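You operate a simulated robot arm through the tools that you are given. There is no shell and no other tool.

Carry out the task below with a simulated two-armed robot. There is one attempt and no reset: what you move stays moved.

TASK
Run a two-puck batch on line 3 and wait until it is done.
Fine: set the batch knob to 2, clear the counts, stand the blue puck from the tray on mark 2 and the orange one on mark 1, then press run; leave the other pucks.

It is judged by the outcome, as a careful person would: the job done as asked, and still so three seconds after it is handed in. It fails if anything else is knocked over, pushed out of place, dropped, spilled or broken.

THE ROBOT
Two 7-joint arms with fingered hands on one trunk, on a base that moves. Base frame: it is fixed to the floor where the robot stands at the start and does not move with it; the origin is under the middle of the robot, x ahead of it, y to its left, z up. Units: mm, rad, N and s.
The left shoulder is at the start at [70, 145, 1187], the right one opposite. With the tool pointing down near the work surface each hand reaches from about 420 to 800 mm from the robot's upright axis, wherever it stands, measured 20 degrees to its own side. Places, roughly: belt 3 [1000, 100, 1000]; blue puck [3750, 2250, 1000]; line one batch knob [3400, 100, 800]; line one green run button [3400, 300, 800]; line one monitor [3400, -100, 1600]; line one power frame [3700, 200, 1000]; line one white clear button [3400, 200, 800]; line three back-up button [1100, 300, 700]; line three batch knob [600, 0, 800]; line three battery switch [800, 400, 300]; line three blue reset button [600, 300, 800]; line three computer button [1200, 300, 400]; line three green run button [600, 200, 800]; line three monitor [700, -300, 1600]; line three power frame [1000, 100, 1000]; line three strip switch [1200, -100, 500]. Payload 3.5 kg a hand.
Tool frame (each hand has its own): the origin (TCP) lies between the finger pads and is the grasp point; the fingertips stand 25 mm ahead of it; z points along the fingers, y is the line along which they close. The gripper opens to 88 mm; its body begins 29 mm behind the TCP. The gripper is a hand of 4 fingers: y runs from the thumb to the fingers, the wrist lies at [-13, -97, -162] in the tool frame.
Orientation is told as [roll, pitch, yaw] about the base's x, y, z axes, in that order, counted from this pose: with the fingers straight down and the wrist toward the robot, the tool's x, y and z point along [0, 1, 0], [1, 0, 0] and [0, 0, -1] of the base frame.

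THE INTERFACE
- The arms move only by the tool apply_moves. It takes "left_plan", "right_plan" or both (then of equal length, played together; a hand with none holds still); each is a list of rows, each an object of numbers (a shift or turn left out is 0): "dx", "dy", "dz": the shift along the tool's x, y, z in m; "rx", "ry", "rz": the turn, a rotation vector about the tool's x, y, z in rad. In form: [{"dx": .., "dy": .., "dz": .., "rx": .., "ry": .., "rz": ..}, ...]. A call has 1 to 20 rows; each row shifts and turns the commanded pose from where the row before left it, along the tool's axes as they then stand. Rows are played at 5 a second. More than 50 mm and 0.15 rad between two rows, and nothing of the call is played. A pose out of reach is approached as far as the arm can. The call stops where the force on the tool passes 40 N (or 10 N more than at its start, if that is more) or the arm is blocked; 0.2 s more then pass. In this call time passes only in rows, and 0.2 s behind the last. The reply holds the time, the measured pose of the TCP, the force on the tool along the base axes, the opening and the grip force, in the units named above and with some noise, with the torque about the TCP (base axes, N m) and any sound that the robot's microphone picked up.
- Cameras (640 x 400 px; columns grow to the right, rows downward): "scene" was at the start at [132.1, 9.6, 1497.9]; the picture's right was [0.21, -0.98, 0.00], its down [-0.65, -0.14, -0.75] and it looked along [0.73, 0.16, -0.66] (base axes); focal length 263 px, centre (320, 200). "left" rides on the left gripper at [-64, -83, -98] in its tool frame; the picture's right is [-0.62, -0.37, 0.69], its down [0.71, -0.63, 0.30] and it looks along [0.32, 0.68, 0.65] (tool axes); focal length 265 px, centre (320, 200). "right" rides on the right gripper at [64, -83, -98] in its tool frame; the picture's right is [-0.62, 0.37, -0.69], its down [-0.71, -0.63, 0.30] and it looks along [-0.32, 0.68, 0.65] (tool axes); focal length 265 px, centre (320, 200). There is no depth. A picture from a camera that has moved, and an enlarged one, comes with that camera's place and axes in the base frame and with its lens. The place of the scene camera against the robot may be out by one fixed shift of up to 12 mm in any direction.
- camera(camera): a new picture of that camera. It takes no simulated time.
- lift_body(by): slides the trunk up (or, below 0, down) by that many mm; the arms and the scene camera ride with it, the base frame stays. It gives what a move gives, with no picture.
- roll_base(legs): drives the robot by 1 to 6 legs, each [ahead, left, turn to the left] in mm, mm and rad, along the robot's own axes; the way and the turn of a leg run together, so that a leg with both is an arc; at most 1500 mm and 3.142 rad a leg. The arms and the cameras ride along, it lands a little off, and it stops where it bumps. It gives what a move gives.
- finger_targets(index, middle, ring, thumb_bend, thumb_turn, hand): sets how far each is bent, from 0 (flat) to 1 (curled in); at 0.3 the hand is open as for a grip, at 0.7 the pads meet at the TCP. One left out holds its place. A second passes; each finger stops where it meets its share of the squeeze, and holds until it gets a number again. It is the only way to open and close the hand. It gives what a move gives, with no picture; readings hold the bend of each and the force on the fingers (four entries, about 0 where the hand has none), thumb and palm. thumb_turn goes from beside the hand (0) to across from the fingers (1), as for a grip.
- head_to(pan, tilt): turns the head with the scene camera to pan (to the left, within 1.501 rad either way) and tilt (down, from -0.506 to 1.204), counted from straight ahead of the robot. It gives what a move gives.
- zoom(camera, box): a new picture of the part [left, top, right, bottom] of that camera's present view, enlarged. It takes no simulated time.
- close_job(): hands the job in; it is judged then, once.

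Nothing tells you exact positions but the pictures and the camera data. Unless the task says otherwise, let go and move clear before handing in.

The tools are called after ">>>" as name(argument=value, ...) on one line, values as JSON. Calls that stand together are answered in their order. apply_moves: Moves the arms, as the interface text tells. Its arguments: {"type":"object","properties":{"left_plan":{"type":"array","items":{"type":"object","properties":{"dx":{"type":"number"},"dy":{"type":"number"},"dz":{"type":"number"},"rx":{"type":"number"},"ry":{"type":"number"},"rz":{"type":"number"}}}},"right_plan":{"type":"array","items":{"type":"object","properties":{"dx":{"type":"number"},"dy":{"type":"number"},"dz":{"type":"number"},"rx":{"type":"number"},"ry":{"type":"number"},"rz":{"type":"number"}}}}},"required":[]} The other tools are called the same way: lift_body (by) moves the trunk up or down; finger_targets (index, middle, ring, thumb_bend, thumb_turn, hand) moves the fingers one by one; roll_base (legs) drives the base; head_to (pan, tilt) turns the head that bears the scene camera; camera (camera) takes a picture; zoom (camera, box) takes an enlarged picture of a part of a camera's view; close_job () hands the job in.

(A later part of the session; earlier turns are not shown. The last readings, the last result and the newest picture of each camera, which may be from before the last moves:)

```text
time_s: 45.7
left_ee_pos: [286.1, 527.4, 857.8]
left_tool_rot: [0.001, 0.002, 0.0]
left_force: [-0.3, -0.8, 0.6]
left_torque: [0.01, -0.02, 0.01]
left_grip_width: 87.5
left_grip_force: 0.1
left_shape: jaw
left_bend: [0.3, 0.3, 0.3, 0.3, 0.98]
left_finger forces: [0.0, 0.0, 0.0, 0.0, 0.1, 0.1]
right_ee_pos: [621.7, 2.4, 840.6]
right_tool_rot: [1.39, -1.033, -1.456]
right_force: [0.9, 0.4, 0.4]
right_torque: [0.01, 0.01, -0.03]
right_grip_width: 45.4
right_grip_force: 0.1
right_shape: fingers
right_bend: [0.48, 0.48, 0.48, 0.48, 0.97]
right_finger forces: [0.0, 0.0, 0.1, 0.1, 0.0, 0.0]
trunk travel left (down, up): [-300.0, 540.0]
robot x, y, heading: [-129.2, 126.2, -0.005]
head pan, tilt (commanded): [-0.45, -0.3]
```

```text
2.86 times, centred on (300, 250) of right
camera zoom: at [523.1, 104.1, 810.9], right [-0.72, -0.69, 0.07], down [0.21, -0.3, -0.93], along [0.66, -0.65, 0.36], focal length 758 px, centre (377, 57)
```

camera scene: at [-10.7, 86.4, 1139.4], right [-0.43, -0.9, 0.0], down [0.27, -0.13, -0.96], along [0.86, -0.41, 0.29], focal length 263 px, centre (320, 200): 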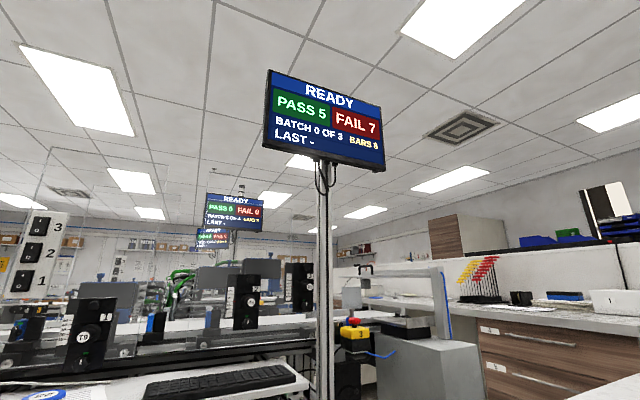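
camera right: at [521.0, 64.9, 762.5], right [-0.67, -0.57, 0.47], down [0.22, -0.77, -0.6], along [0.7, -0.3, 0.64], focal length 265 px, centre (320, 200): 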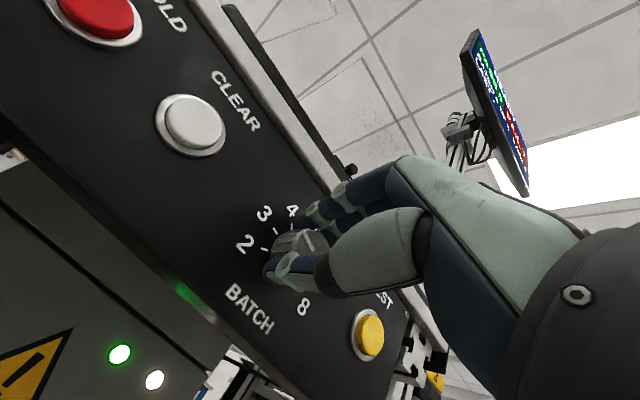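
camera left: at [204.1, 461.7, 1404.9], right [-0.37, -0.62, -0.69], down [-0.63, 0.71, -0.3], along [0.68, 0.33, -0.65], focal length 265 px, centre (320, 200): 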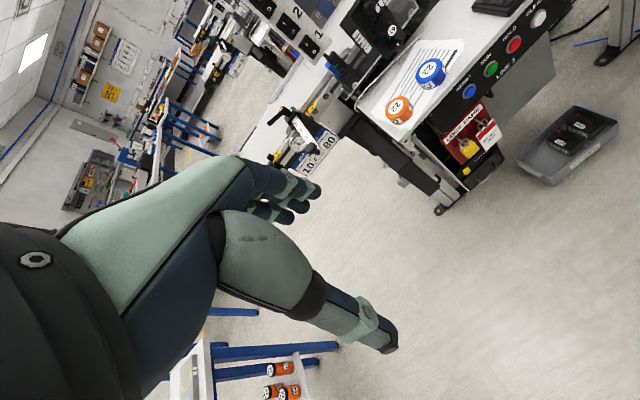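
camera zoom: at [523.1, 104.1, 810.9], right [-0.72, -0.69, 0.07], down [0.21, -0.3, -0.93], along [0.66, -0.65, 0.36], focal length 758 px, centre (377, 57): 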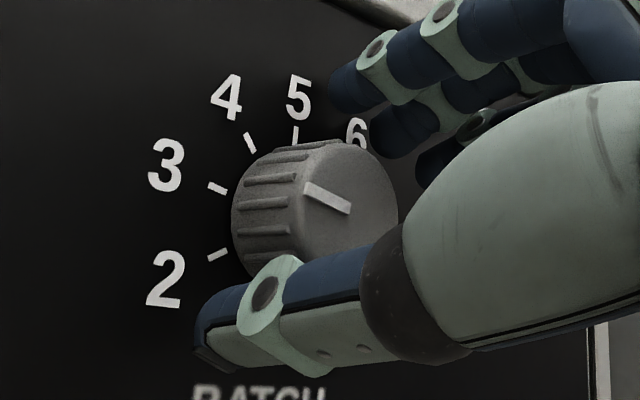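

The knob now points to 3. I'll grip again and turn one more step counter-clockwise.

>>> finger_targets(hand="right", index=0.72, middle=0.72, ring=0.72, thumb_bend=0.72)

>>> apply_moves(right_plan=[{"rz": -0.12}, {"rz": -0.12}, {"rz": -0.12}, {"rz": -0.12}, {"rz": -0.12}, {"rz": -0.06}])

>>> zoom(camera="right", box=[220, 180, 380, 320])

>>> zoom(camera="scene", box=[240, 50, 420, 180])

```text
time_s: 46.7
left_ee_pos: [287.3, 526.2, 857.8]
left_tool_rot: [0.0, 0.001, -0.001]
left_force: [0.6, -0.3, -0.6]
left_torque: [0.0, 0.01, 0.0]
left_grip_width: 87.6
left_grip_force: 0.0
left_shape: jaw
left_bend: [0.3, 0.3, 0.3, 0.3, 0.98]
left_finger forces: [0.0, 0.0, 0.0, 0.1, 0.1, 0.1]
right_ee_pos: [621.5, 0.9, 842.0]
right_tool_rot: [1.391, -1.031, -1.457]
right_force: [3.8, -3.6, 3.6]
right_torque: [-0.03, -0.07, -0.08]
right_grip_width: 17.7
right_grip_force: 11.1
right_shape: fingers
right_bend: [0.61, 0.63, 0.72, 0.61, 0.96]
right_finger forces: [6.1, 7.5, 0.0, 0.0, 8.6, 0.1]
trunk travel left (down, up): [-300.0, 540.0]
robot x, y, heading: [-130.8, 131.4, 0.0]
head pan, tilt (commanded): [-0.45, -0.3]
```

```text
time_s: 48.1
left_ee_pos: [286.0, 526.5, 857.8]
left_tool_rot: [-0.001, 0.002, 0.001]
left_force: [-0.8, -0.2, 0.1]
left_torque: [-0.02, 0.0, 0.01]
left_grip_width: 87.5
left_grip_force: 0.1
left_shape: jaw
left_bend: [0.3, 0.3, 0.3, 0.3, 0.98]
left_finger forces: [0.0, 0.0, 0.0, 0.1, 0.1, 0.0]
right_ee_pos: [621.0, 2.2, 840.6]
right_tool_rot: [-0.948, -1.409, 0.915]
right_force: [3.8, -1.2, 3.7]
right_torque: [-0.05, -0.12, -0.06]
right_grip_width: 17.2
right_grip_force: 12.0
right_shape: fingers
right_bend: [0.6, 0.63, 0.72, 0.62, 0.96]
right_finger forces: [5.9, 7.3, 0.0, 0.1, 9.7, 0.1]
trunk travel left (down, up): [-300.0, 540.0]
robot x, y, heading: [-128.9, 127.3, -0.0]
head pan, tilt (commanded): [-0.45, -0.3]
```

```text
2.86 times, centred on (300, 250) of right
camera zoom: at [516.4, 60.0, 759.2], right [-0.67, -0.54, 0.51], down [0.22, -0.8, -0.56], along [0.71, -0.26, 0.66], focal length 758 px, centre (377, 57)
```

zoom: 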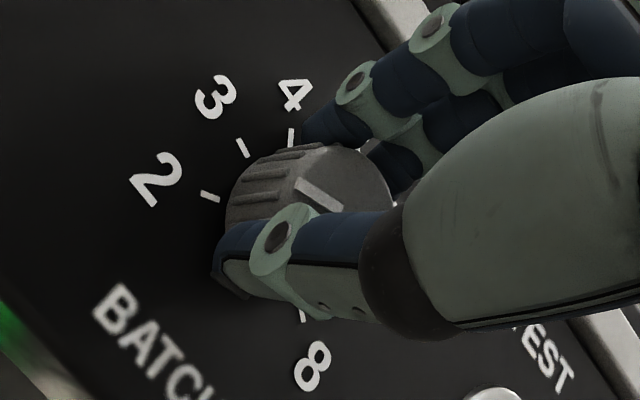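

```text
3.08 times, centred on (330, 115) of scene
camera zoom: at [-10.6, 86.2, 1139.4], right [-0.43, -0.9, 0.0], down [0.27, -0.13, -0.96], along [0.86, -0.41, 0.3], focal length 809 px, centre (289, 462)
```

zoom: 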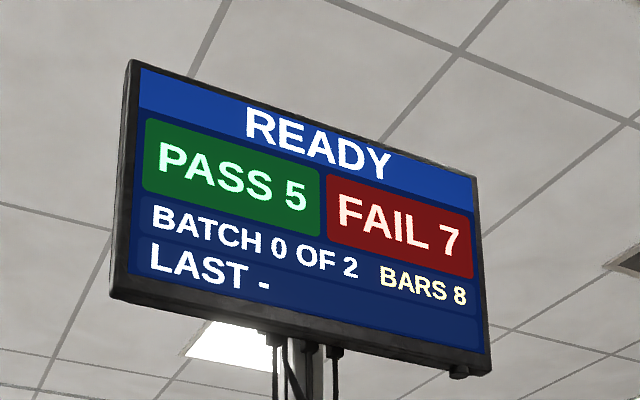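

The monitor reads BATCH 0 OF 2. I'll release the knob, back away and check the pointer.

>>> finger_targets(hand="right", index=0.48, middle=0.48, ring=0.48, thumb_bend=0.48)

>>> apply_moves(right_plan=[{"dz": -0.01}, {"dz": -0.02}, {"dz": -0.025}, {"dz": -0.025}])

>>> camera(camera="right")

>>> zoom(camera="scene", box=[240, 50, 420, 180])

```text
time_s: 49.1
left_ee_pos: [286.5, 525.7, 857.3]
left_tool_rot: [0.0, 0.002, -0.001]
left_force: [-0.5, 0.6, 0.3]
left_torque: [0.02, -0.04, 0.0]
left_grip_width: 87.5
left_grip_force: 0.1
left_shape: jaw
left_bend: [0.3, 0.3, 0.3, 0.3, 0.98]
left_finger forces: [0.0, 0.0, 0.1, 0.0, 0.0, 0.0]
right_ee_pos: [620.7, 2.6, 842.1]
right_tool_rot: [-0.945, -1.409, 0.91]
right_force: [0.1, 0.1, -0.2]
right_torque: [-0.01, -0.01, 0.01]
right_grip_width: 45.7
right_grip_force: 0.0
right_shape: fingers
right_bend: [0.48, 0.48, 0.48, 0.48, 0.97]
right_finger forces: [0.1, 0.0, 0.0, 0.0, 0.0, 0.1]
trunk travel left (down, up): [-300.0, 540.0]
robot x, y, heading: [-133.6, 127.8, 0.0]
head pan, tilt (commanded): [-0.45, -0.3]
```

```text
time_s: 50.1
left_ee_pos: [287.5, 526.8, 858.4]
left_tool_rot: [0.0, -0.001, 0.002]
left_force: [0.4, 1.7, -0.1]
left_torque: [0.01, -0.01, 0.01]
left_grip_width: 87.4
left_grip_force: 0.1
left_shape: jaw
left_bend: [0.3, 0.3, 0.3, 0.3, 0.98]
left_finger forces: [0.0, 0.1, 0.0, 0.0, 0.0, 0.0]
right_ee_pos: [542.0, 6.5, 849.0]
right_tool_rot: [-0.949, -1.413, 0.913]
right_force: [0.3, -0.1, 0.8]
right_torque: [0.04, -0.01, 0.0]
right_grip_width: 45.8
right_grip_force: 0.1
right_shape: fingers
right_bend: [0.48, 0.48, 0.48, 0.48, 0.97]
right_finger forces: [0.1, 0.1, 0.0, 0.0, 0.1, 0.0]
trunk travel left (down, up): [-300.0, 540.0]
robot x, y, heading: [-134.7, 124.9, 0.002]
head pan, tilt (commanded): [-0.45, -0.3]
```

```text
taken
camera right: at [437.2, 62.8, 767.0], right [-0.67, -0.54, 0.51], down [0.22, -0.8, -0.56], along [0.71, -0.26, 0.66], focal length 265 px, centre (320, 200)
```

right: 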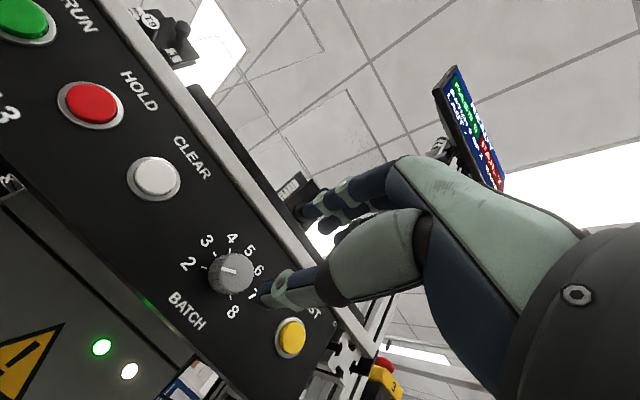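

```text
3.08 times, centred on (330, 115) of scene
camera zoom: at [-11.2, 86.2, 1139.5], right [-0.43, -0.9, 0.0], down [0.27, -0.13, -0.96], along [0.86, -0.41, 0.3], focal length 809 px, centre (289, 462)
```

zoom: 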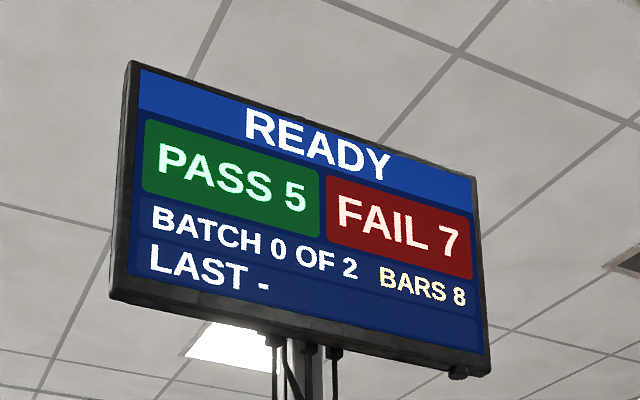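

The knob is set to 2. CLEAR is near (650, 90, 841). I'll form a pointing hand (index out, others curled) to press it.

>>> finger_targets(hand="right", index=0.45, middle=1.0, ring=1.0, thumb_turn=0.0, thumb_bend=0.6)

>>> head_to(pan=0.0, tilt=0.35)

>>> camera(camera="right")

>>> zoom(camera="scene", box=[240, 150, 440, 275])

```text
time_s: 51.1
left_ee_pos: [286.8, 528.1, 857.9]
left_tool_rot: [0.0, 0.002, 0.001]
left_force: [0.7, 0.1, 0.0]
left_torque: [0.01, -0.03, -0.01]
left_grip_width: 87.7
left_grip_force: 0.2
left_shape: jaw
left_bend: [0.3, 0.3, 0.3, 0.3, 0.98]
left_finger forces: [0.0, 0.0, 0.0, 0.0, 0.1, 0.0]
right_ee_pos: [542.8, 5.5, 848.0]
right_tool_rot: [-0.943, -1.413, 0.912]
right_force: [-0.3, -0.3, -0.1]
right_torque: [0.0, 0.03, 0.02]
right_grip_width: 86.7
right_grip_force: 0.1
right_shape: fingers
right_bend: [0.45, 1.0, 1.0, 0.6, 0.0]
right_finger forces: [0.0, 0.0, 0.1, 0.0, 0.0, 0.1]
trunk travel left (down, up): [-300.0, 540.0]
robot x, y, heading: [-130.5, 131.3, 0.002]
head pan, tilt (commanded): [-0.45, -0.3]
```

```text
time_s: 52.1
left_ee_pos: [285.4, 526.9, 857.5]
left_tool_rot: [0.001, 0.003, 0.001]
left_force: [-0.5, 0.5, 0.6]
left_torque: [-0.04, 0.01, 0.05]
left_grip_width: 87.8
left_grip_force: 0.0
left_shape: jaw
left_bend: [0.3, 0.3, 0.3, 0.3, 0.98]
left_finger forces: [0.0, 0.1, 0.0, 0.0, 0.0, 0.0]
right_ee_pos: [542.8, 5.3, 848.2]
right_tool_rot: [-0.944, -1.412, 0.911]
right_force: [0.3, 0.3, 0.4]
right_torque: [-0.01, 0.0, 0.01]
right_grip_width: 86.6
right_grip_force: 0.1
right_shape: fingers
right_bend: [0.45, 1.0, 1.0, 0.6, 0.0]
right_finger forces: [0.0, 0.0, 0.1, 0.0, 0.2, 0.0]
trunk travel left (down, up): [-300.0, 540.0]
robot x, y, heading: [-129.6, 127.3, 0.001]
head pan, tilt (commanded): [0.0, 0.351]
```

```text
taken
camera right: at [437.9, 62.8, 766.7], right [-0.67, -0.54, 0.51], down [0.22, -0.8, -0.56], along [0.71, -0.26, 0.66], focal length 265 px, centre (320, 200)
```

right: 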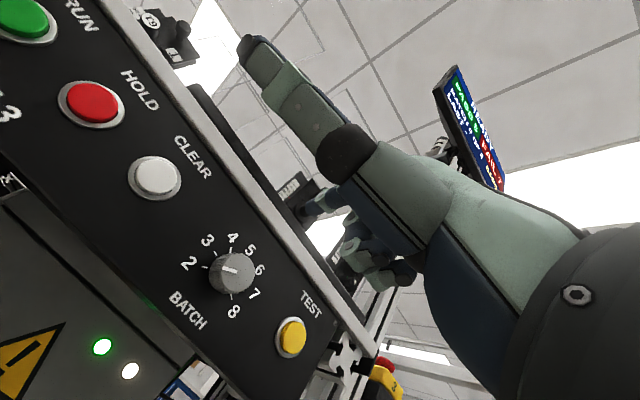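

```text
3.20 times, centred on (340, 212) of scene
camera zoom: at [11.7, 120.4, 1081.6], right [0.0, -1.0, 0.0], down [-0.34, 0.0, -0.94], along [0.94, 0.0, -0.34], focal length 842 px, centre (256, 160)
```

zoom: 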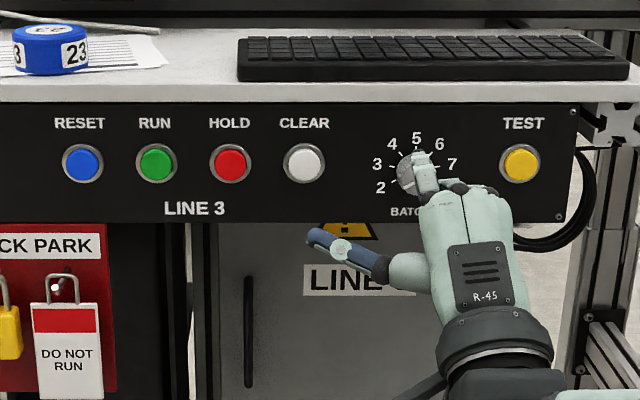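

The thumb sticks out sideways towards the other buttons; I'll tuck it in, then see how the index tip lines up.

>>> finger_targets(hand="right", thumb_turn=0.6, thumb_bend=1.0)

>>> camera(camera="right")

>>> zoom(camera="scene", box=[280, 150, 440, 250])

```text
time_s: 53.1
left_ee_pos: [287.8, 526.8, 857.6]
left_tool_rot: [0.0, 0.003, 0.0]
left_force: [-0.3, 0.1, 0.5]
left_torque: [-0.01, 0.02, -0.03]
left_grip_width: 87.6
left_grip_force: 0.1
left_shape: jaw
left_bend: [0.3, 0.3, 0.3, 0.3, 0.98]
left_finger forces: [0.0, 0.0, 0.0, 0.0, 0.0, 0.0]
right_ee_pos: [542.9, 6.5, 848.0]
right_tool_rot: [-0.946, -1.412, 0.913]
right_force: [0.3, 1.0, -0.1]
right_torque: [0.01, 0.01, -0.01]
right_grip_width: 25.5
right_grip_force: 0.0
right_shape: fingers
right_bend: [0.45, 1.0, 1.0, 1.0, 0.61]
right_finger forces: [0.0, 0.0, 0.0, 0.1, 0.1, 0.0]
trunk travel left (down, up): [-300.0, 540.0]
robot x, y, heading: [-129.5, 125.8, 0.003]
head pan, tilt (commanded): [0.0, 0.351]
```

```text
taken
camera right: at [437.9, 62.8, 766.7], right [-0.67, -0.54, 0.51], down [0.22, -0.8, -0.56], along [0.71, -0.26, 0.66], focal length 265 px, centre (320, 200)
```

right: 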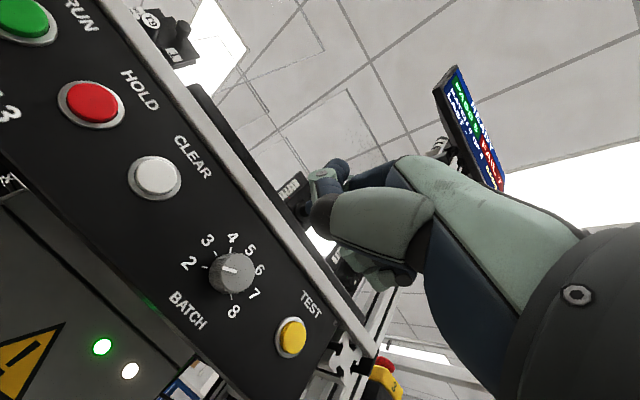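

```text
4.00 times, centred on (360, 200) of scene
camera zoom: at [11.6, 120.5, 1081.5], right [0.0, -1.0, 0.0], down [-0.34, 0.0, -0.94], along [0.94, 0.0, -0.34], focal length 1052 px, centre (160, 200)
```

zoom: 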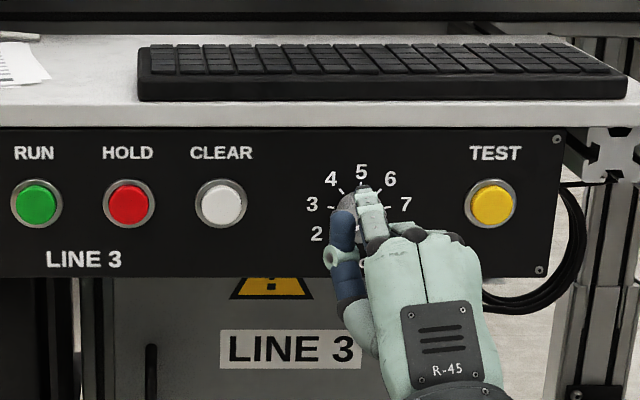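

>>> zoom(camera="right", box=[270, 140, 430, 300])

>>> zoom(camera="scene", box=[340, 180, 410, 225])

```text
2.50 times, centred on (350, 220) of right
camera zoom: at [437.9, 62.8, 766.7], right [-0.67, -0.54, 0.51], down [0.22, -0.8, -0.56], along [0.71, -0.26, 0.66], focal length 664 px, centre (245, 150)
```

zoom: 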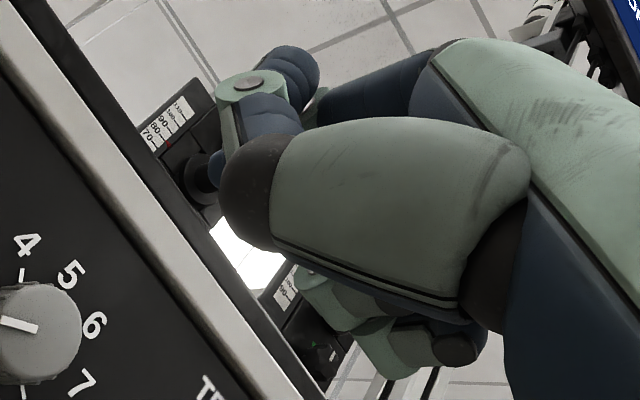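

```text
8.89 times, centred on (375, 202) of scene
camera zoom: at [11.6, 120.5, 1081.5], right [0.0, -1.0, 0.0], down [-0.34, 0.0, -0.94], along [0.94, 0.0, -0.34], focal length 2338 px, centre (-169, 178)
```

zoom: 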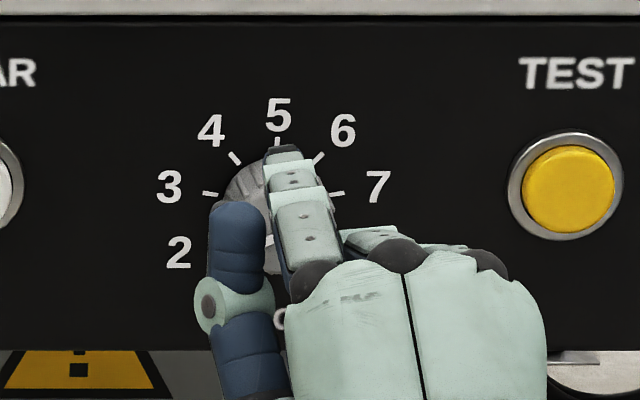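

The index tip leads and the thumb is well behind it. I'll move it left in front of CLEAR, staying short, and check.

>>> apply_moves(right_plan=[{"dx": 0.028, "dy": -0.009}, {"dx": 0.027, "dy": -0.009}, {"dx": 0.027}, {"dz": 0.025}])

>>> zoom(camera="scene", box=[280, 150, 440, 250])

>>> camera(camera="right")

```text
time_s: 54.1
left_ee_pos: [287.0, 528.0, 857.3]
left_tool_rot: [0.0, 0.001, 0.0]
left_force: [-0.1, 1.2, 0.0]
left_torque: [0.03, -0.02, 0.0]
left_grip_width: 87.4
left_grip_force: 0.0
left_shape: jaw
left_bend: [0.3, 0.3, 0.3, 0.3, 0.98]
left_finger forces: [0.0, 0.0, 0.0, 0.1, 0.1, 0.1]
right_ee_pos: [567.8, 85.0, 816.9]
right_tool_rot: [-0.942, -1.412, 0.908]
right_force: [0.6, -0.1, 0.3]
right_torque: [0.01, -0.02, 0.0]
right_grip_width: 25.4
right_grip_force: 0.1
right_shape: fingers
right_bend: [0.45, 1.0, 1.0, 1.0, 0.61]
right_finger forces: [0.0, 0.1, 0.0, 0.0, 0.0, 0.0]
trunk travel left (down, up): [-300.0, 540.0]
robot x, y, heading: [-129.7, 127.3, 0.005]
head pan, tilt (commanded): [0.0, 0.351]
```

```text
4.00 times, centred on (360, 200) of scene
camera zoom: at [12.1, 120.5, 1081.4], right [0.0, -1.0, 0.0], down [-0.34, 0.0, -0.94], along [0.94, 0.0, -0.34], focal length 1052 px, centre (160, 200)
```

zoom: 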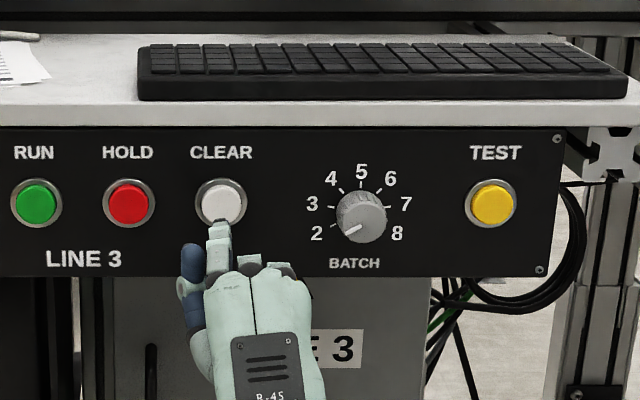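

```text
taken
camera right: at [463.2, 141.4, 736.7], right [-0.67, -0.54, 0.51], down [0.22, -0.8, -0.56], along [0.71, -0.26, 0.66], focal length 265 px, centre (320, 200)
```

right: 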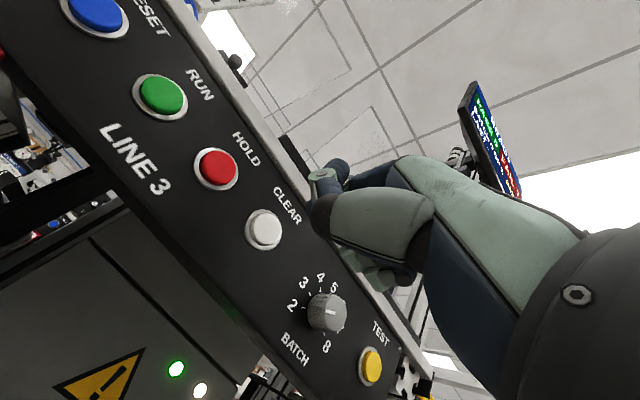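

The knob clearly points to 2, and the index tip will land on CLEAR if pushed straight ahead. I'll press it.

>>> apply_moves(right_plan=[{"dz": 0.012}, {"dz": 0.012}, {"dz": 0.01}, {"dz": 0.005}, {"dz": 0.004}, {"dz": 0.004}, {"dz": 0.003}, {"dz": 0.003}])

>>> zoom(camera="scene", box=[280, 150, 440, 250])

>>> camera(camera="right")

```text
time_s: 55.9
left_ee_pos: [287.6, 527.2, 858.5]
left_tool_rot: [0.001, -0.001, 0.0]
left_force: [0.3, -0.2, 0.5]
left_torque: [-0.03, -0.01, -0.01]
left_grip_width: 87.6
left_grip_force: 0.0
left_shape: jaw
left_bend: [0.3, 0.3, 0.3, 0.3, 0.98]
left_finger forces: [0.0, 0.0, 0.0, 0.0, 0.0, 0.1]
right_ee_pos: [620.5, 83.0, 812.5]
right_tool_rot: [-0.949, -1.411, 0.916]
right_force: [-4.1, 0.3, -0.1]
right_torque: [0.01, -0.11, 0.05]
right_grip_width: 25.5
right_grip_force: 1.5
right_shape: fingers
right_bend: [0.45, 1.0, 1.0, 1.0, 0.61]
right_finger forces: [3.0, 0.1, 0.0, 0.0, 0.1, 0.1]
trunk travel left (down, up): [-300.0, 540.0]
robot x, y, heading: [-134.1, 131.2, 0.001]
head pan, tilt (commanded): [0.0, 0.351]
heard: click
```

```text
4.00 times, centred on (360, 200) of scene
camera zoom: at [11.2, 120.5, 1081.6], right [0.0, -1.0, 0.0], down [-0.34, 0.0, -0.94], along [0.94, 0.0, -0.34], focal length 1052 px, centre (160, 200)
```

zoom: 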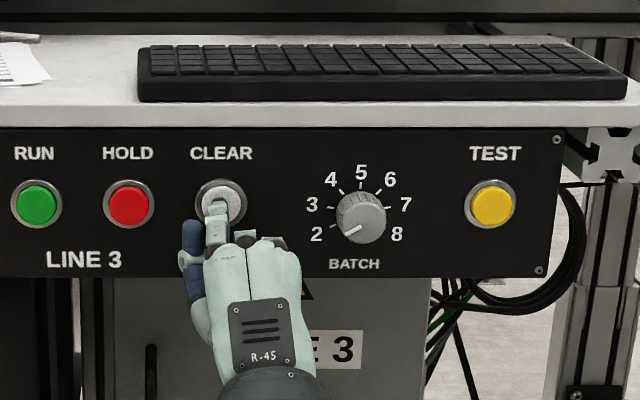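

```text
taken
camera right: at [515.0, 139.7, 731.5], right [-0.67, -0.54, 0.51], down [0.22, -0.8, -0.56], along [0.71, -0.26, 0.66], focal length 265 px, centre (320, 200)
```

right: 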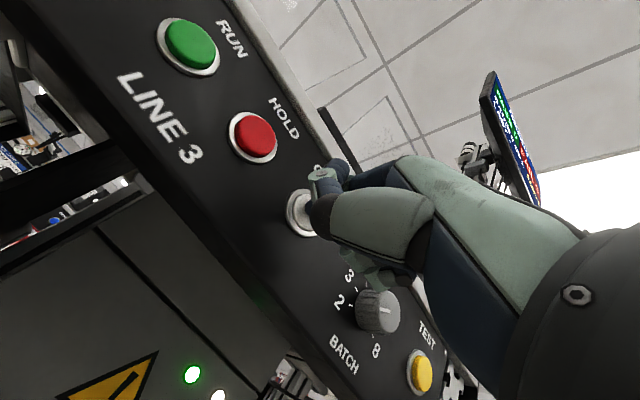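

A click was heard as CLEAR went in. I'll retract the hand and check the monitor.

>>> apply_moves(right_plan=[{"dz": -0.01}, {"dz": -0.03}, {"dz": -0.04}, {"dz": -0.04}])

>>> head_to(pan=-0.45, tilt=-0.3)

>>> zoom(camera="scene", box=[240, 50, 420, 180])

```text
time_s: 56.9
left_ee_pos: [287.0, 526.2, 856.9]
left_tool_rot: [0.001, -0.001, 0.001]
left_force: [-0.4, -0.2, 0.0]
left_torque: [0.01, 0.01, -0.01]
left_grip_width: 87.5
left_grip_force: 0.1
left_shape: jaw
left_bend: [0.3, 0.3, 0.3, 0.3, 0.98]
left_finger forces: [0.1, 0.1, 0.1, 0.0, 0.1, 0.0]
right_ee_pos: [501.4, 87.1, 826.0]
right_tool_rot: [-0.953, -1.412, 0.918]
right_force: [0.5, -0.1, 0.9]
right_torque: [-0.01, 0.02, -0.01]
right_grip_width: 25.7
right_grip_force: 0.0
right_shape: fingers
right_bend: [0.45, 1.0, 1.0, 1.0, 0.61]
right_finger forces: [0.0, 0.0, 0.1, 0.0, 0.0, 0.1]
trunk travel left (down, up): [-300.0, 540.0]
robot x, y, heading: [-130.6, 128.8, 0.002]
head pan, tilt (commanded): [0.0, 0.351]
```

```text
time_s: 58.0
left_ee_pos: [286.1, 527.6, 858.1]
left_tool_rot: [0.0, 0.002, -0.002]
left_force: [-0.3, 0.0, 1.2]
left_torque: [0.03, -0.01, 0.0]
left_grip_width: 87.7
left_grip_force: 0.1
left_shape: jaw
left_bend: [0.3, 0.3, 0.3, 0.3, 0.98]
left_finger forces: [0.0, 0.1, 0.0, 0.0, 0.1, 0.0]
right_ee_pos: [501.2, 87.1, 825.0]
right_tool_rot: [-0.945, -1.413, 0.911]
right_force: [0.3, -0.4, -0.4]
right_torque: [-0.02, -0.03, -0.03]
right_grip_width: 25.8
right_grip_force: 0.1
right_shape: fingers
right_bend: [0.45, 1.0, 1.0, 1.0, 0.61]
right_finger forces: [0.1, 0.0, 0.0, 0.0, 0.1, 0.0]
trunk travel left (down, up): [-300.0, 540.0]
robot x, y, heading: [-133.6, 127.9, 0.003]
head pan, tilt (commanded): [-0.45, -0.3]
```

```text
3.08 times, centred on (330, 115) of scene
camera zoom: at [-10.6, 86.3, 1139.4], right [-0.43, -0.9, 0.0], down [0.27, -0.13, -0.96], along [0.86, -0.41, 0.29], focal length 809 px, centre (289, 462)
```

zoom: 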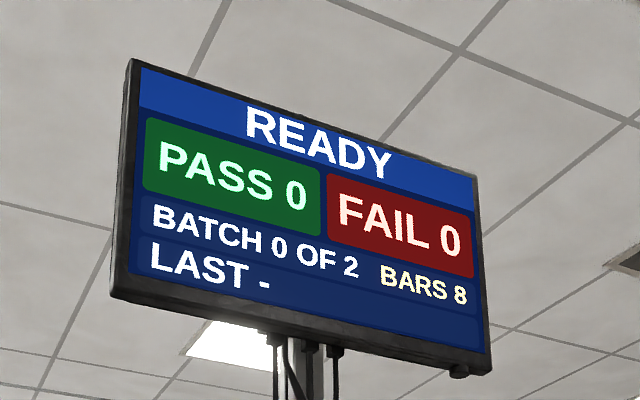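

Counts are cleared: PASS 0, FAIL 0, BATCH 0 OF 2. Now I'll raise the trunk again and turn the right hand back to pointing down, ready for the pucks.

>>> lift_body(by=400)

>>> finger_targets(hand="right", index=0.3, middle=0.3, ring=0.3, thumb_bend=0.3, thumb_turn=1.0)

>>> apply_moves(right_plan=[{"rz": 0.12}, {"rx": 0.14}, {"rx": 0.14}, {"rx": 0.14}, {"rx": 0.14}, {"rx": 0.14}, {"rx": 0.14}, {"rx": 0.14}, {"rx": 0.14}, {"rx": 0.14}, {"rx": 0.14}])

>>> head_to(pan=0.35, tilt=0.7)

>>> camera(camera="scene")

>>> camera(camera="left")

```text
time_s: 61.8
left_ee_pos: [286.7, 527.7, 1257.2]
left_tool_rot: [0.0, 0.001, -0.001]
left_force: [-0.1, -0.6, -0.8]
left_torque: [-0.02, 0.01, 0.03]
left_grip_width: 87.8
left_grip_force: 0.1
left_shape: jaw
left_bend: [0.3, 0.3, 0.3, 0.3, 0.98]
left_finger forces: [0.1, 0.0, 0.0, 0.1, 0.0, 0.0]
right_ee_pos: [502.2, 87.3, 1224.9]
right_tool_rot: [-0.946, -1.411, 0.912]
right_force: [0.3, -0.3, 0.1]
right_torque: [-0.02, 0.01, -0.01]
right_grip_width: 25.5
right_grip_force: 0.0
right_shape: fingers
right_bend: [0.45, 1.0, 1.0, 1.0, 0.61]
right_finger forces: [0.0, 0.0, 0.1, 0.0, 0.1, 0.0]
trunk travel left (down, up): [-700.0, 140.0]
robot x, y, heading: [-133.7, 128.6, 0.003]
head pan, tilt (commanded): [-0.45, -0.3]
```

```text
time_s: 62.8
left_ee_pos: [287.0, 527.1, 1257.7]
left_tool_rot: [-0.001, 0.0, 0.0]
left_force: [0.5, 0.2, 0.2]
left_torque: [0.0, 0.03, 0.0]
left_grip_width: 87.6
left_grip_force: 0.0
left_shape: jaw
left_bend: [0.3, 0.3, 0.3, 0.3, 0.98]
left_finger forces: [0.0, 0.0, 0.0, 0.0, 0.1, 0.0]
right_ee_pos: [500.3, 86.9, 1226.1]
right_tool_rot: [-0.947, -1.411, 0.911]
right_force: [0.2, 0.9, 0.3]
right_torque: [0.0, -0.01, -0.02]
right_grip_width: 84.4
right_grip_force: 0.1
right_shape: fingers
right_bend: [0.3, 0.3, 0.3, 0.3, 0.98]
right_finger forces: [0.1, 0.1, 0.0, 0.0, 0.1, 0.0]
trunk travel left (down, up): [-700.0, 140.0]
robot x, y, heading: [-133.7, 129.8, 0.001]
head pan, tilt (commanded): [-0.45, -0.3]
```

```text
time_s: 65.2
left_ee_pos: [287.7, 530.0, 1255.0]
left_tool_rot: [-0.005, 0.003, 0.001]
left_force: [-0.1, 1.0, -0.2]
left_torque: [-0.04, 0.0, 0.0]
left_grip_width: 87.4
left_grip_force: 0.0
left_shape: jaw
left_bend: [0.3, 0.3, 0.3, 0.3, 0.98]
left_finger forces: [0.1, 0.1, 0.1, 0.0, 0.0, 0.0]
right_ee_pos: [502.1, 90.4, 1226.4]
right_tool_rot: [-0.013, -0.079, -0.036]
right_force: [1.2, -0.6, -0.2]
right_torque: [-0.05, -0.01, 0.01]
right_grip_width: 84.2
right_grip_force: 0.1
right_shape: fingers
right_bend: [0.3, 0.3, 0.3, 0.3, 0.98]
right_finger forces: [0.0, 0.0, 0.0, 0.0, 0.0, 0.1]
trunk travel left (down, up): [-700.0, 140.0]
robot x, y, heading: [-128.0, 127.2, -0.001]
head pan, tilt (commanded): [-0.45, -0.3]
```

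```text
time_s: 66.5
left_ee_pos: [287.0, 528.0, 1257.8]
left_tool_rot: [0.0, 0.002, -0.001]
left_force: [0.3, -0.6, -0.3]
left_torque: [0.03, 0.0, 0.01]
left_grip_width: 87.6
left_grip_force: 0.1
left_shape: jaw
left_bend: [0.3, 0.3, 0.3, 0.3, 0.98]
left_finger forces: [0.0, 0.0, 0.1, 0.0, 0.0, 0.0]
right_ee_pos: [500.4, 87.2, 1225.5]
right_tool_rot: [-0.009, -0.077, -0.038]
right_force: [-0.5, 0.5, 0.1]
right_torque: [-0.03, 0.01, 0.02]
right_grip_width: 84.4
right_grip_force: 0.1
right_shape: fingers
right_bend: [0.3, 0.3, 0.3, 0.3, 0.98]
right_finger forces: [0.0, 0.0, 0.1, 0.0, 0.0, 0.1]
trunk travel left (down, up): [-700.0, 140.0]
robot x, y, heading: [-131.7, 132.3, 0.005]
head pan, tilt (commanded): [0.351, 0.7]
```

```text
taken
camera scene: at [-1.6, 149.9, 1450.2], right [0.34, -0.94, 0.0], down [-0.6, -0.22, -0.77], along [0.72, 0.26, -0.64], focal length 263 px, centre (320, 200)
```

scene: 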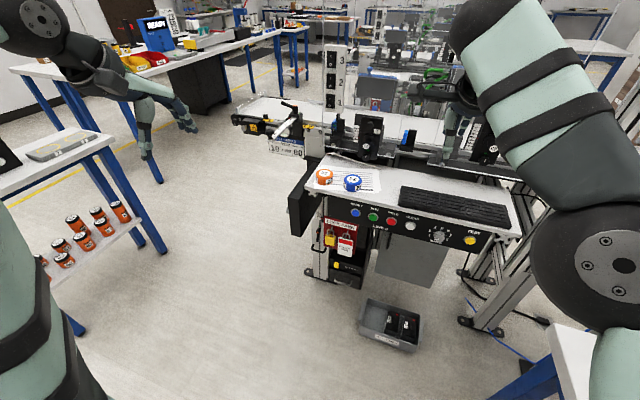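

```text
taken
camera left: at [204.5, 461.6, 1354.6], right [-0.37, -0.62, -0.69], down [-0.63, 0.71, -0.3], along [0.68, 0.32, -0.65], focal length 265 px, centre (320, 200)
```

left: 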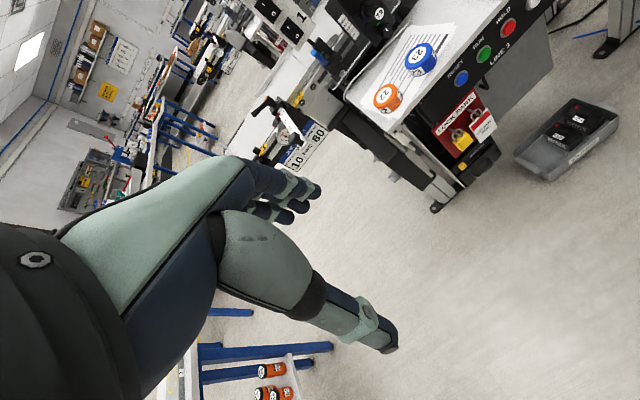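

Pucks on the tray: blue 23 near (675–700, 299) and orange 22 near (675, 394), tops around z 955. I'll drive so the right hand can take the blue and the left hand the orange.

>>> roll_base(legs=[[0, 221, 0], [170, 0, 0]])

>>> head_to(pan=0.1, tilt=0.75)

>>> camera(camera="scene")

>>> camera(camera="right")

>>> camera(camera="left")

```text
time_s: 69.2
left_ee_pos: [453.5, 749.5, 1259.9]
left_tool_rot: [-0.002, -0.001, 0.001]
left_force: [-0.1, 0.2, 0.7]
left_torque: [0.0, 0.01, -0.04]
left_grip_width: 87.6
left_grip_force: 0.1
left_shape: jaw
left_bend: [0.3, 0.3, 0.3, 0.3, 0.98]
left_finger forces: [0.1, 0.1, 0.1, 0.1, 0.0, 0.0]
right_ee_pos: [671.0, 310.9, 1226.3]
right_tool_rot: [-0.007, -0.08, -0.039]
right_force: [-0.2, -0.2, 0.7]
right_torque: [-0.03, -0.04, -0.02]
right_grip_width: 84.6
right_grip_force: 0.1
right_shape: fingers
right_bend: [0.3, 0.3, 0.3, 0.3, 0.98]
right_finger forces: [0.1, 0.0, 0.0, 0.0, 0.1, 0.0]
trunk travel left (down, up): [-700.0, 140.0]
robot x, y, heading: [38.9, 353.0, 0.003]
head pan, tilt (commanded): [0.351, 0.7]
```

```text
time_s: 70.0
left_ee_pos: [459.7, 751.5, 1257.0]
left_tool_rot: [0.0, 0.003, 0.001]
left_force: [0.1, 0.7, 0.7]
left_torque: [0.01, 0.03, 0.03]
left_grip_width: 87.4
left_grip_force: 0.0
left_shape: jaw
left_bend: [0.3, 0.3, 0.3, 0.3, 0.98]
left_finger forces: [0.0, 0.0, 0.1, 0.0, 0.0, 0.0]
right_ee_pos: [674.3, 311.1, 1225.2]
right_tool_rot: [-0.01, -0.077, -0.038]
right_force: [-0.2, -0.4, 0.5]
right_torque: [0.0, 0.02, 0.03]
right_grip_width: 84.6
right_grip_force: 0.1
right_shape: fingers
right_bend: [0.3, 0.3, 0.3, 0.3, 0.98]
right_finger forces: [0.1, 0.1, 0.0, 0.1, 0.1, 0.0]
trunk travel left (down, up): [-700.0, 140.0]
robot x, y, heading: [37.9, 351.0, 0.005]
head pan, tilt (commanded): [0.099, 0.75]
```

```text
taken
camera scene: at [172.6, 352.2, 1445.8], right [0.1, -0.99, 0.0], down [-0.68, -0.07, -0.73], along [0.73, 0.07, -0.68], focal length 263 px, centre (320, 200)
```

scene: 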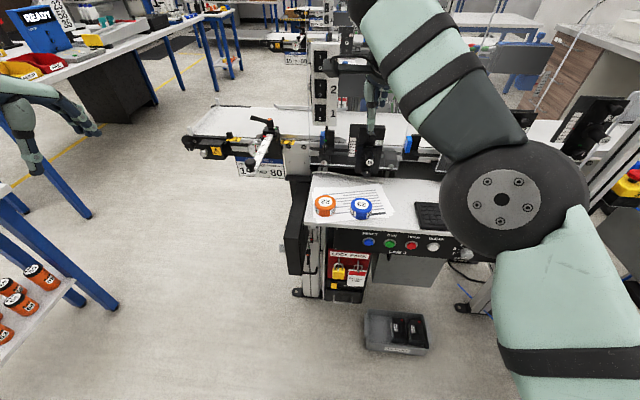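

```text
taken
camera right: at [584.2, 379.3, 1316.1], right [0.29, -0.62, 0.72], down [-0.63, -0.69, -0.35], along [0.72, -0.36, -0.6], focal length 265 px, centre (320, 200)
```

right: 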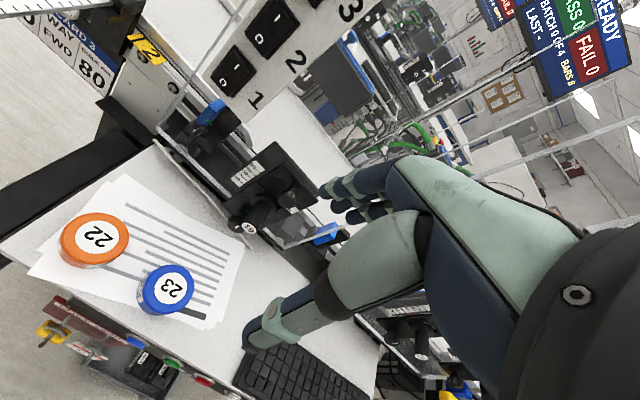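

```text
taken
camera left: at [375.5, 685.0, 1354.5], right [-0.37, -0.62, -0.69], down [-0.63, 0.71, -0.3], along [0.68, 0.33, -0.65], focal length 265 px, centre (320, 200)
```

left: 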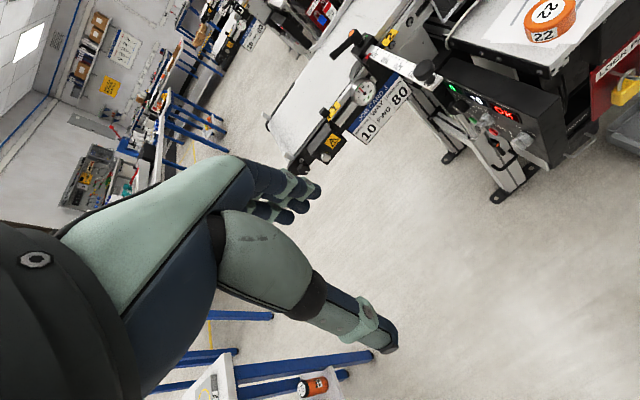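

From here I see a belt control box with a display on the tray's left side. I'll zoom to read it and the guide's ruler against the job card.

>>> zoom(camera="left", box=[400, 40, 600, 200])

>>> zoom(camera="left", box=[260, 0, 460, 180])

>>> zoom(camera="right", box=[0, 140, 260, 340])

>>> zoom(camera="scene", box=[180, 80, 340, 200])

```text
2.50 times, centred on (500, 120) of left
camera zoom: at [375.5, 685.0, 1354.5], right [-0.37, -0.62, -0.69], down [-0.63, 0.71, -0.3], along [0.68, 0.33, -0.65], focal length 664 px, centre (-130, 400)
```

zoom: 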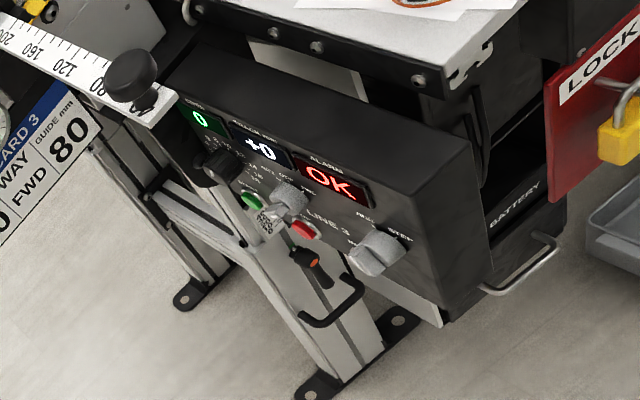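

```text
2.22 times, centred on (360, 90) of left
camera zoom: at [375.5, 685.0, 1354.5], right [-0.37, -0.62, -0.69], down [-0.63, 0.71, -0.3], along [0.68, 0.33, -0.65], focal length 590 px, centre (231, 444)
```

zoom: 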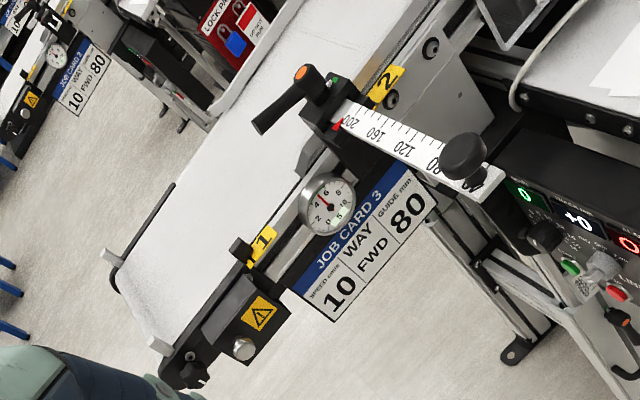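

```text
2.00 times, centred on (130, 240) of right
camera zoom: at [584.2, 379.3, 1316.1], right [0.29, -0.62, 0.72], down [-0.63, -0.69, -0.35], along [0.72, -0.36, -0.6], focal length 531 px, centre (700, 120)
```

zoom: 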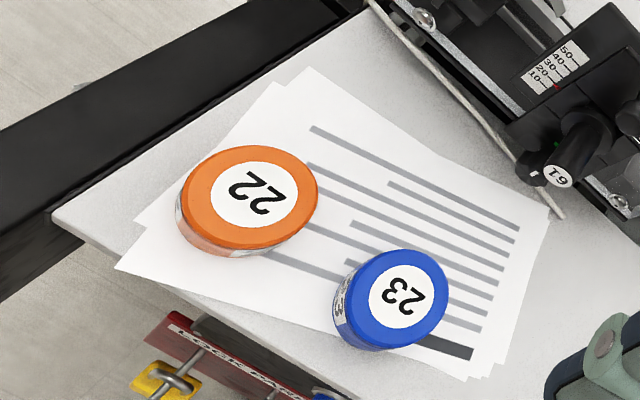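

```text
3.33 times, centred on (260, 140) of scene
camera zoom: at [172.6, 352.2, 1445.8], right [0.1, -0.99, 0.0], down [-0.68, -0.07, -0.73], along [0.73, 0.07, -0.68], focal length 877 px, centre (520, 400)
```

zoom: 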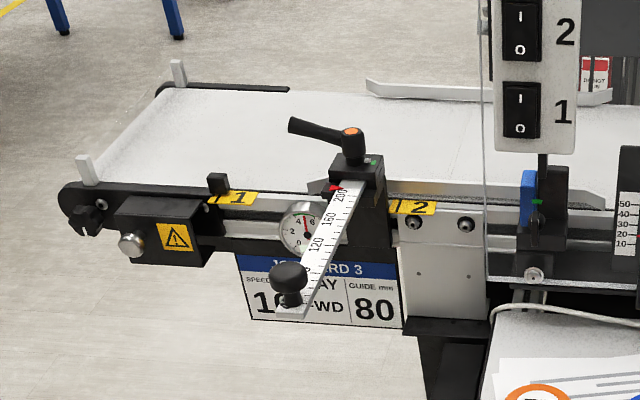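

Job card and guide aren't part of the request, so I leave them. Blue's top is near (701, 298, 938) and orange's near (700, 400, 938). I'll bring the right hand above the blue puck.

>>> apply_moves(right_plan=[{"rx": 0.077, "rz": -0.038}, {"dx": -0.0135, "dy": 0.026}, {"dz": 0.04}, {"dz": 0.04}, {"dz": 0.04}, {"dz": 0.04}, {"dz": 0.04}])

>>> camera(camera="right")

>>> camera(camera="scene")

```text
time_s: 71.6
left_ee_pos: [457.9, 750.8, 1256.5]
left_tool_rot: [-0.001, 0.0, -0.001]
left_force: [-0.5, 0.4, -0.2]
left_torque: [0.0, 0.01, -0.02]
left_grip_width: 87.1
left_grip_force: 0.1
left_shape: jaw
left_bend: [0.3, 0.3, 0.3, 0.3, 0.98]
left_finger forces: [0.1, 0.0, 0.0, 0.0, 0.0, 0.0]
right_ee_pos: [698.1, 295.3, 1024.3]
right_tool_rot: [-0.011, 0.0, -0.002]
right_force: [0.6, -0.1, 0.0]
right_torque: [-0.02, 0.01, -0.03]
right_grip_width: 84.5
right_grip_force: 0.1
right_shape: fingers
right_bend: [0.3, 0.3, 0.3, 0.3, 0.98]
right_finger forces: [0.0, 0.0, 0.0, 0.0, 0.1, 0.0]
trunk travel left (down, up): [-700.0, 140.0]
robot x, y, heading: [41.6, 353.9, 0.005]
head pan, tilt (commanded): [0.099, 0.75]
```

```text
taken
camera right: at [614.1, 360.2, 1123.4], right [0.37, -0.61, 0.7], down [-0.63, -0.72, -0.3], along [0.68, -0.33, -0.65], focal length 265 px, centre (320, 200)
```

right: 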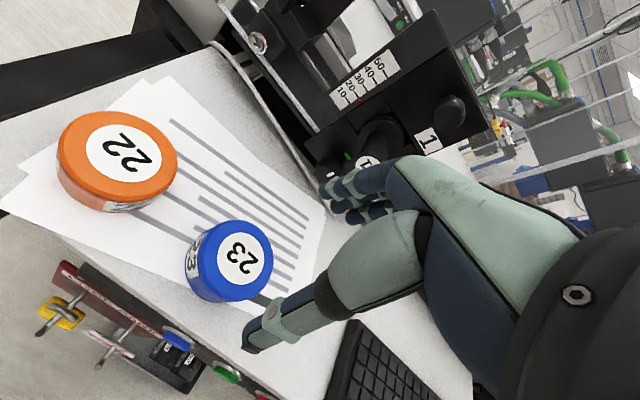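

```text
taken
camera scene: at [172.6, 351.9, 1445.8], right [0.1, -0.99, 0.0], down [-0.68, -0.07, -0.73], along [0.73, 0.07, -0.68], focal length 263 px, centre (320, 200)
```

scene: 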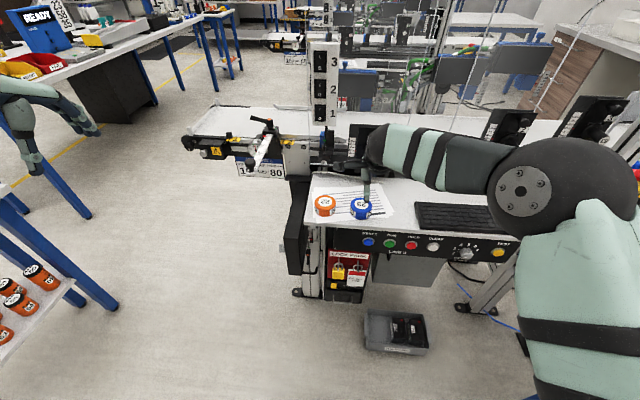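

The blue puck's centre is about 3 mm further and 7 mm left of the hand's axis. I'll correct and descend to just above gripping height.

>>> apply_moves(right_plan=[{"dx": 0.007, "dy": 0.003}, {"dz": 0.03}, {"dz": 0.03}, {"dz": 0.012}])

>>> camera(camera="right")

>>> zoom(camera="scene", box=[300, 140, 440, 230])

```text
time_s: 72.6
left_ee_pos: [455.0, 751.0, 1257.5]
left_tool_rot: [0.001, 0.0, -0.001]
left_force: [-1.3, 0.4, 0.0]
left_torque: [0.03, -0.02, -0.01]
left_grip_width: 87.6
left_grip_force: 0.1
left_shape: jaw
left_bend: [0.3, 0.3, 0.3, 0.3, 0.98]
left_finger forces: [0.0, 0.0, 0.0, 0.0, 0.1, 0.0]
right_ee_pos: [701.7, 301.7, 953.0]
right_tool_rot: [-0.011, -0.002, 0.0]
right_force: [-1.3, -0.2, -0.1]
right_torque: [0.01, 0.0, 0.04]
right_grip_width: 84.5
right_grip_force: 0.2
right_shape: fingers
right_bend: [0.3, 0.3, 0.3, 0.3, 0.98]
right_finger forces: [0.1, 0.0, 0.0, 0.1, 0.0, 0.0]
trunk travel left (down, up): [-700.0, 140.0]
robot x, y, heading: [38.1, 353.9, -0.004]
head pan, tilt (commanded): [0.099, 0.75]
```

```text
taken
camera right: at [617.4, 366.7, 1050.2], right [0.37, -0.61, 0.7], down [-0.63, -0.72, -0.3], along [0.68, -0.33, -0.65], focal length 265 px, centre (320, 200)
```

right: 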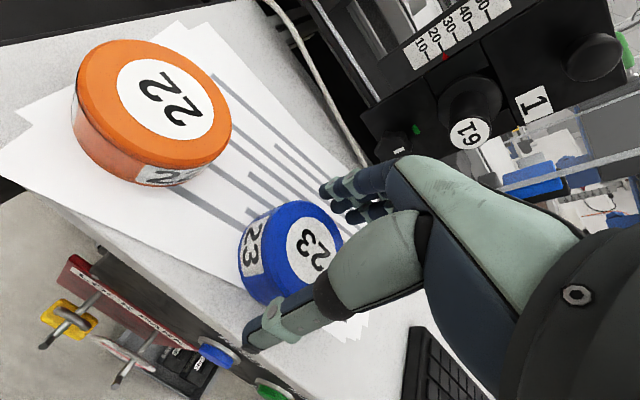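

```text
4.44 times, centred on (370, 185) of scene
camera zoom: at [171.6, 352.4, 1445.9], right [0.1, -0.99, 0.0], down [-0.68, -0.07, -0.73], along [0.73, 0.07, -0.68], focal length 1169 px, centre (98, 267)
```

zoom: 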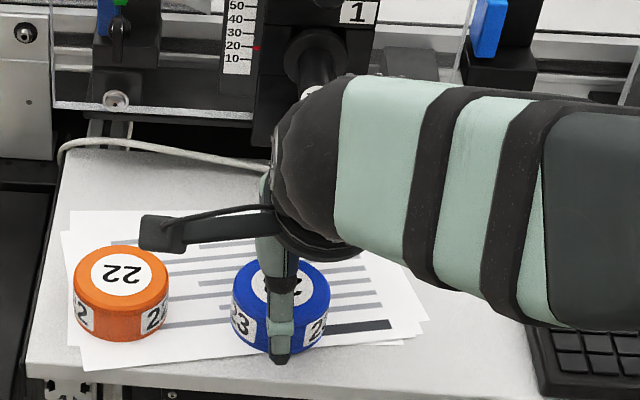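

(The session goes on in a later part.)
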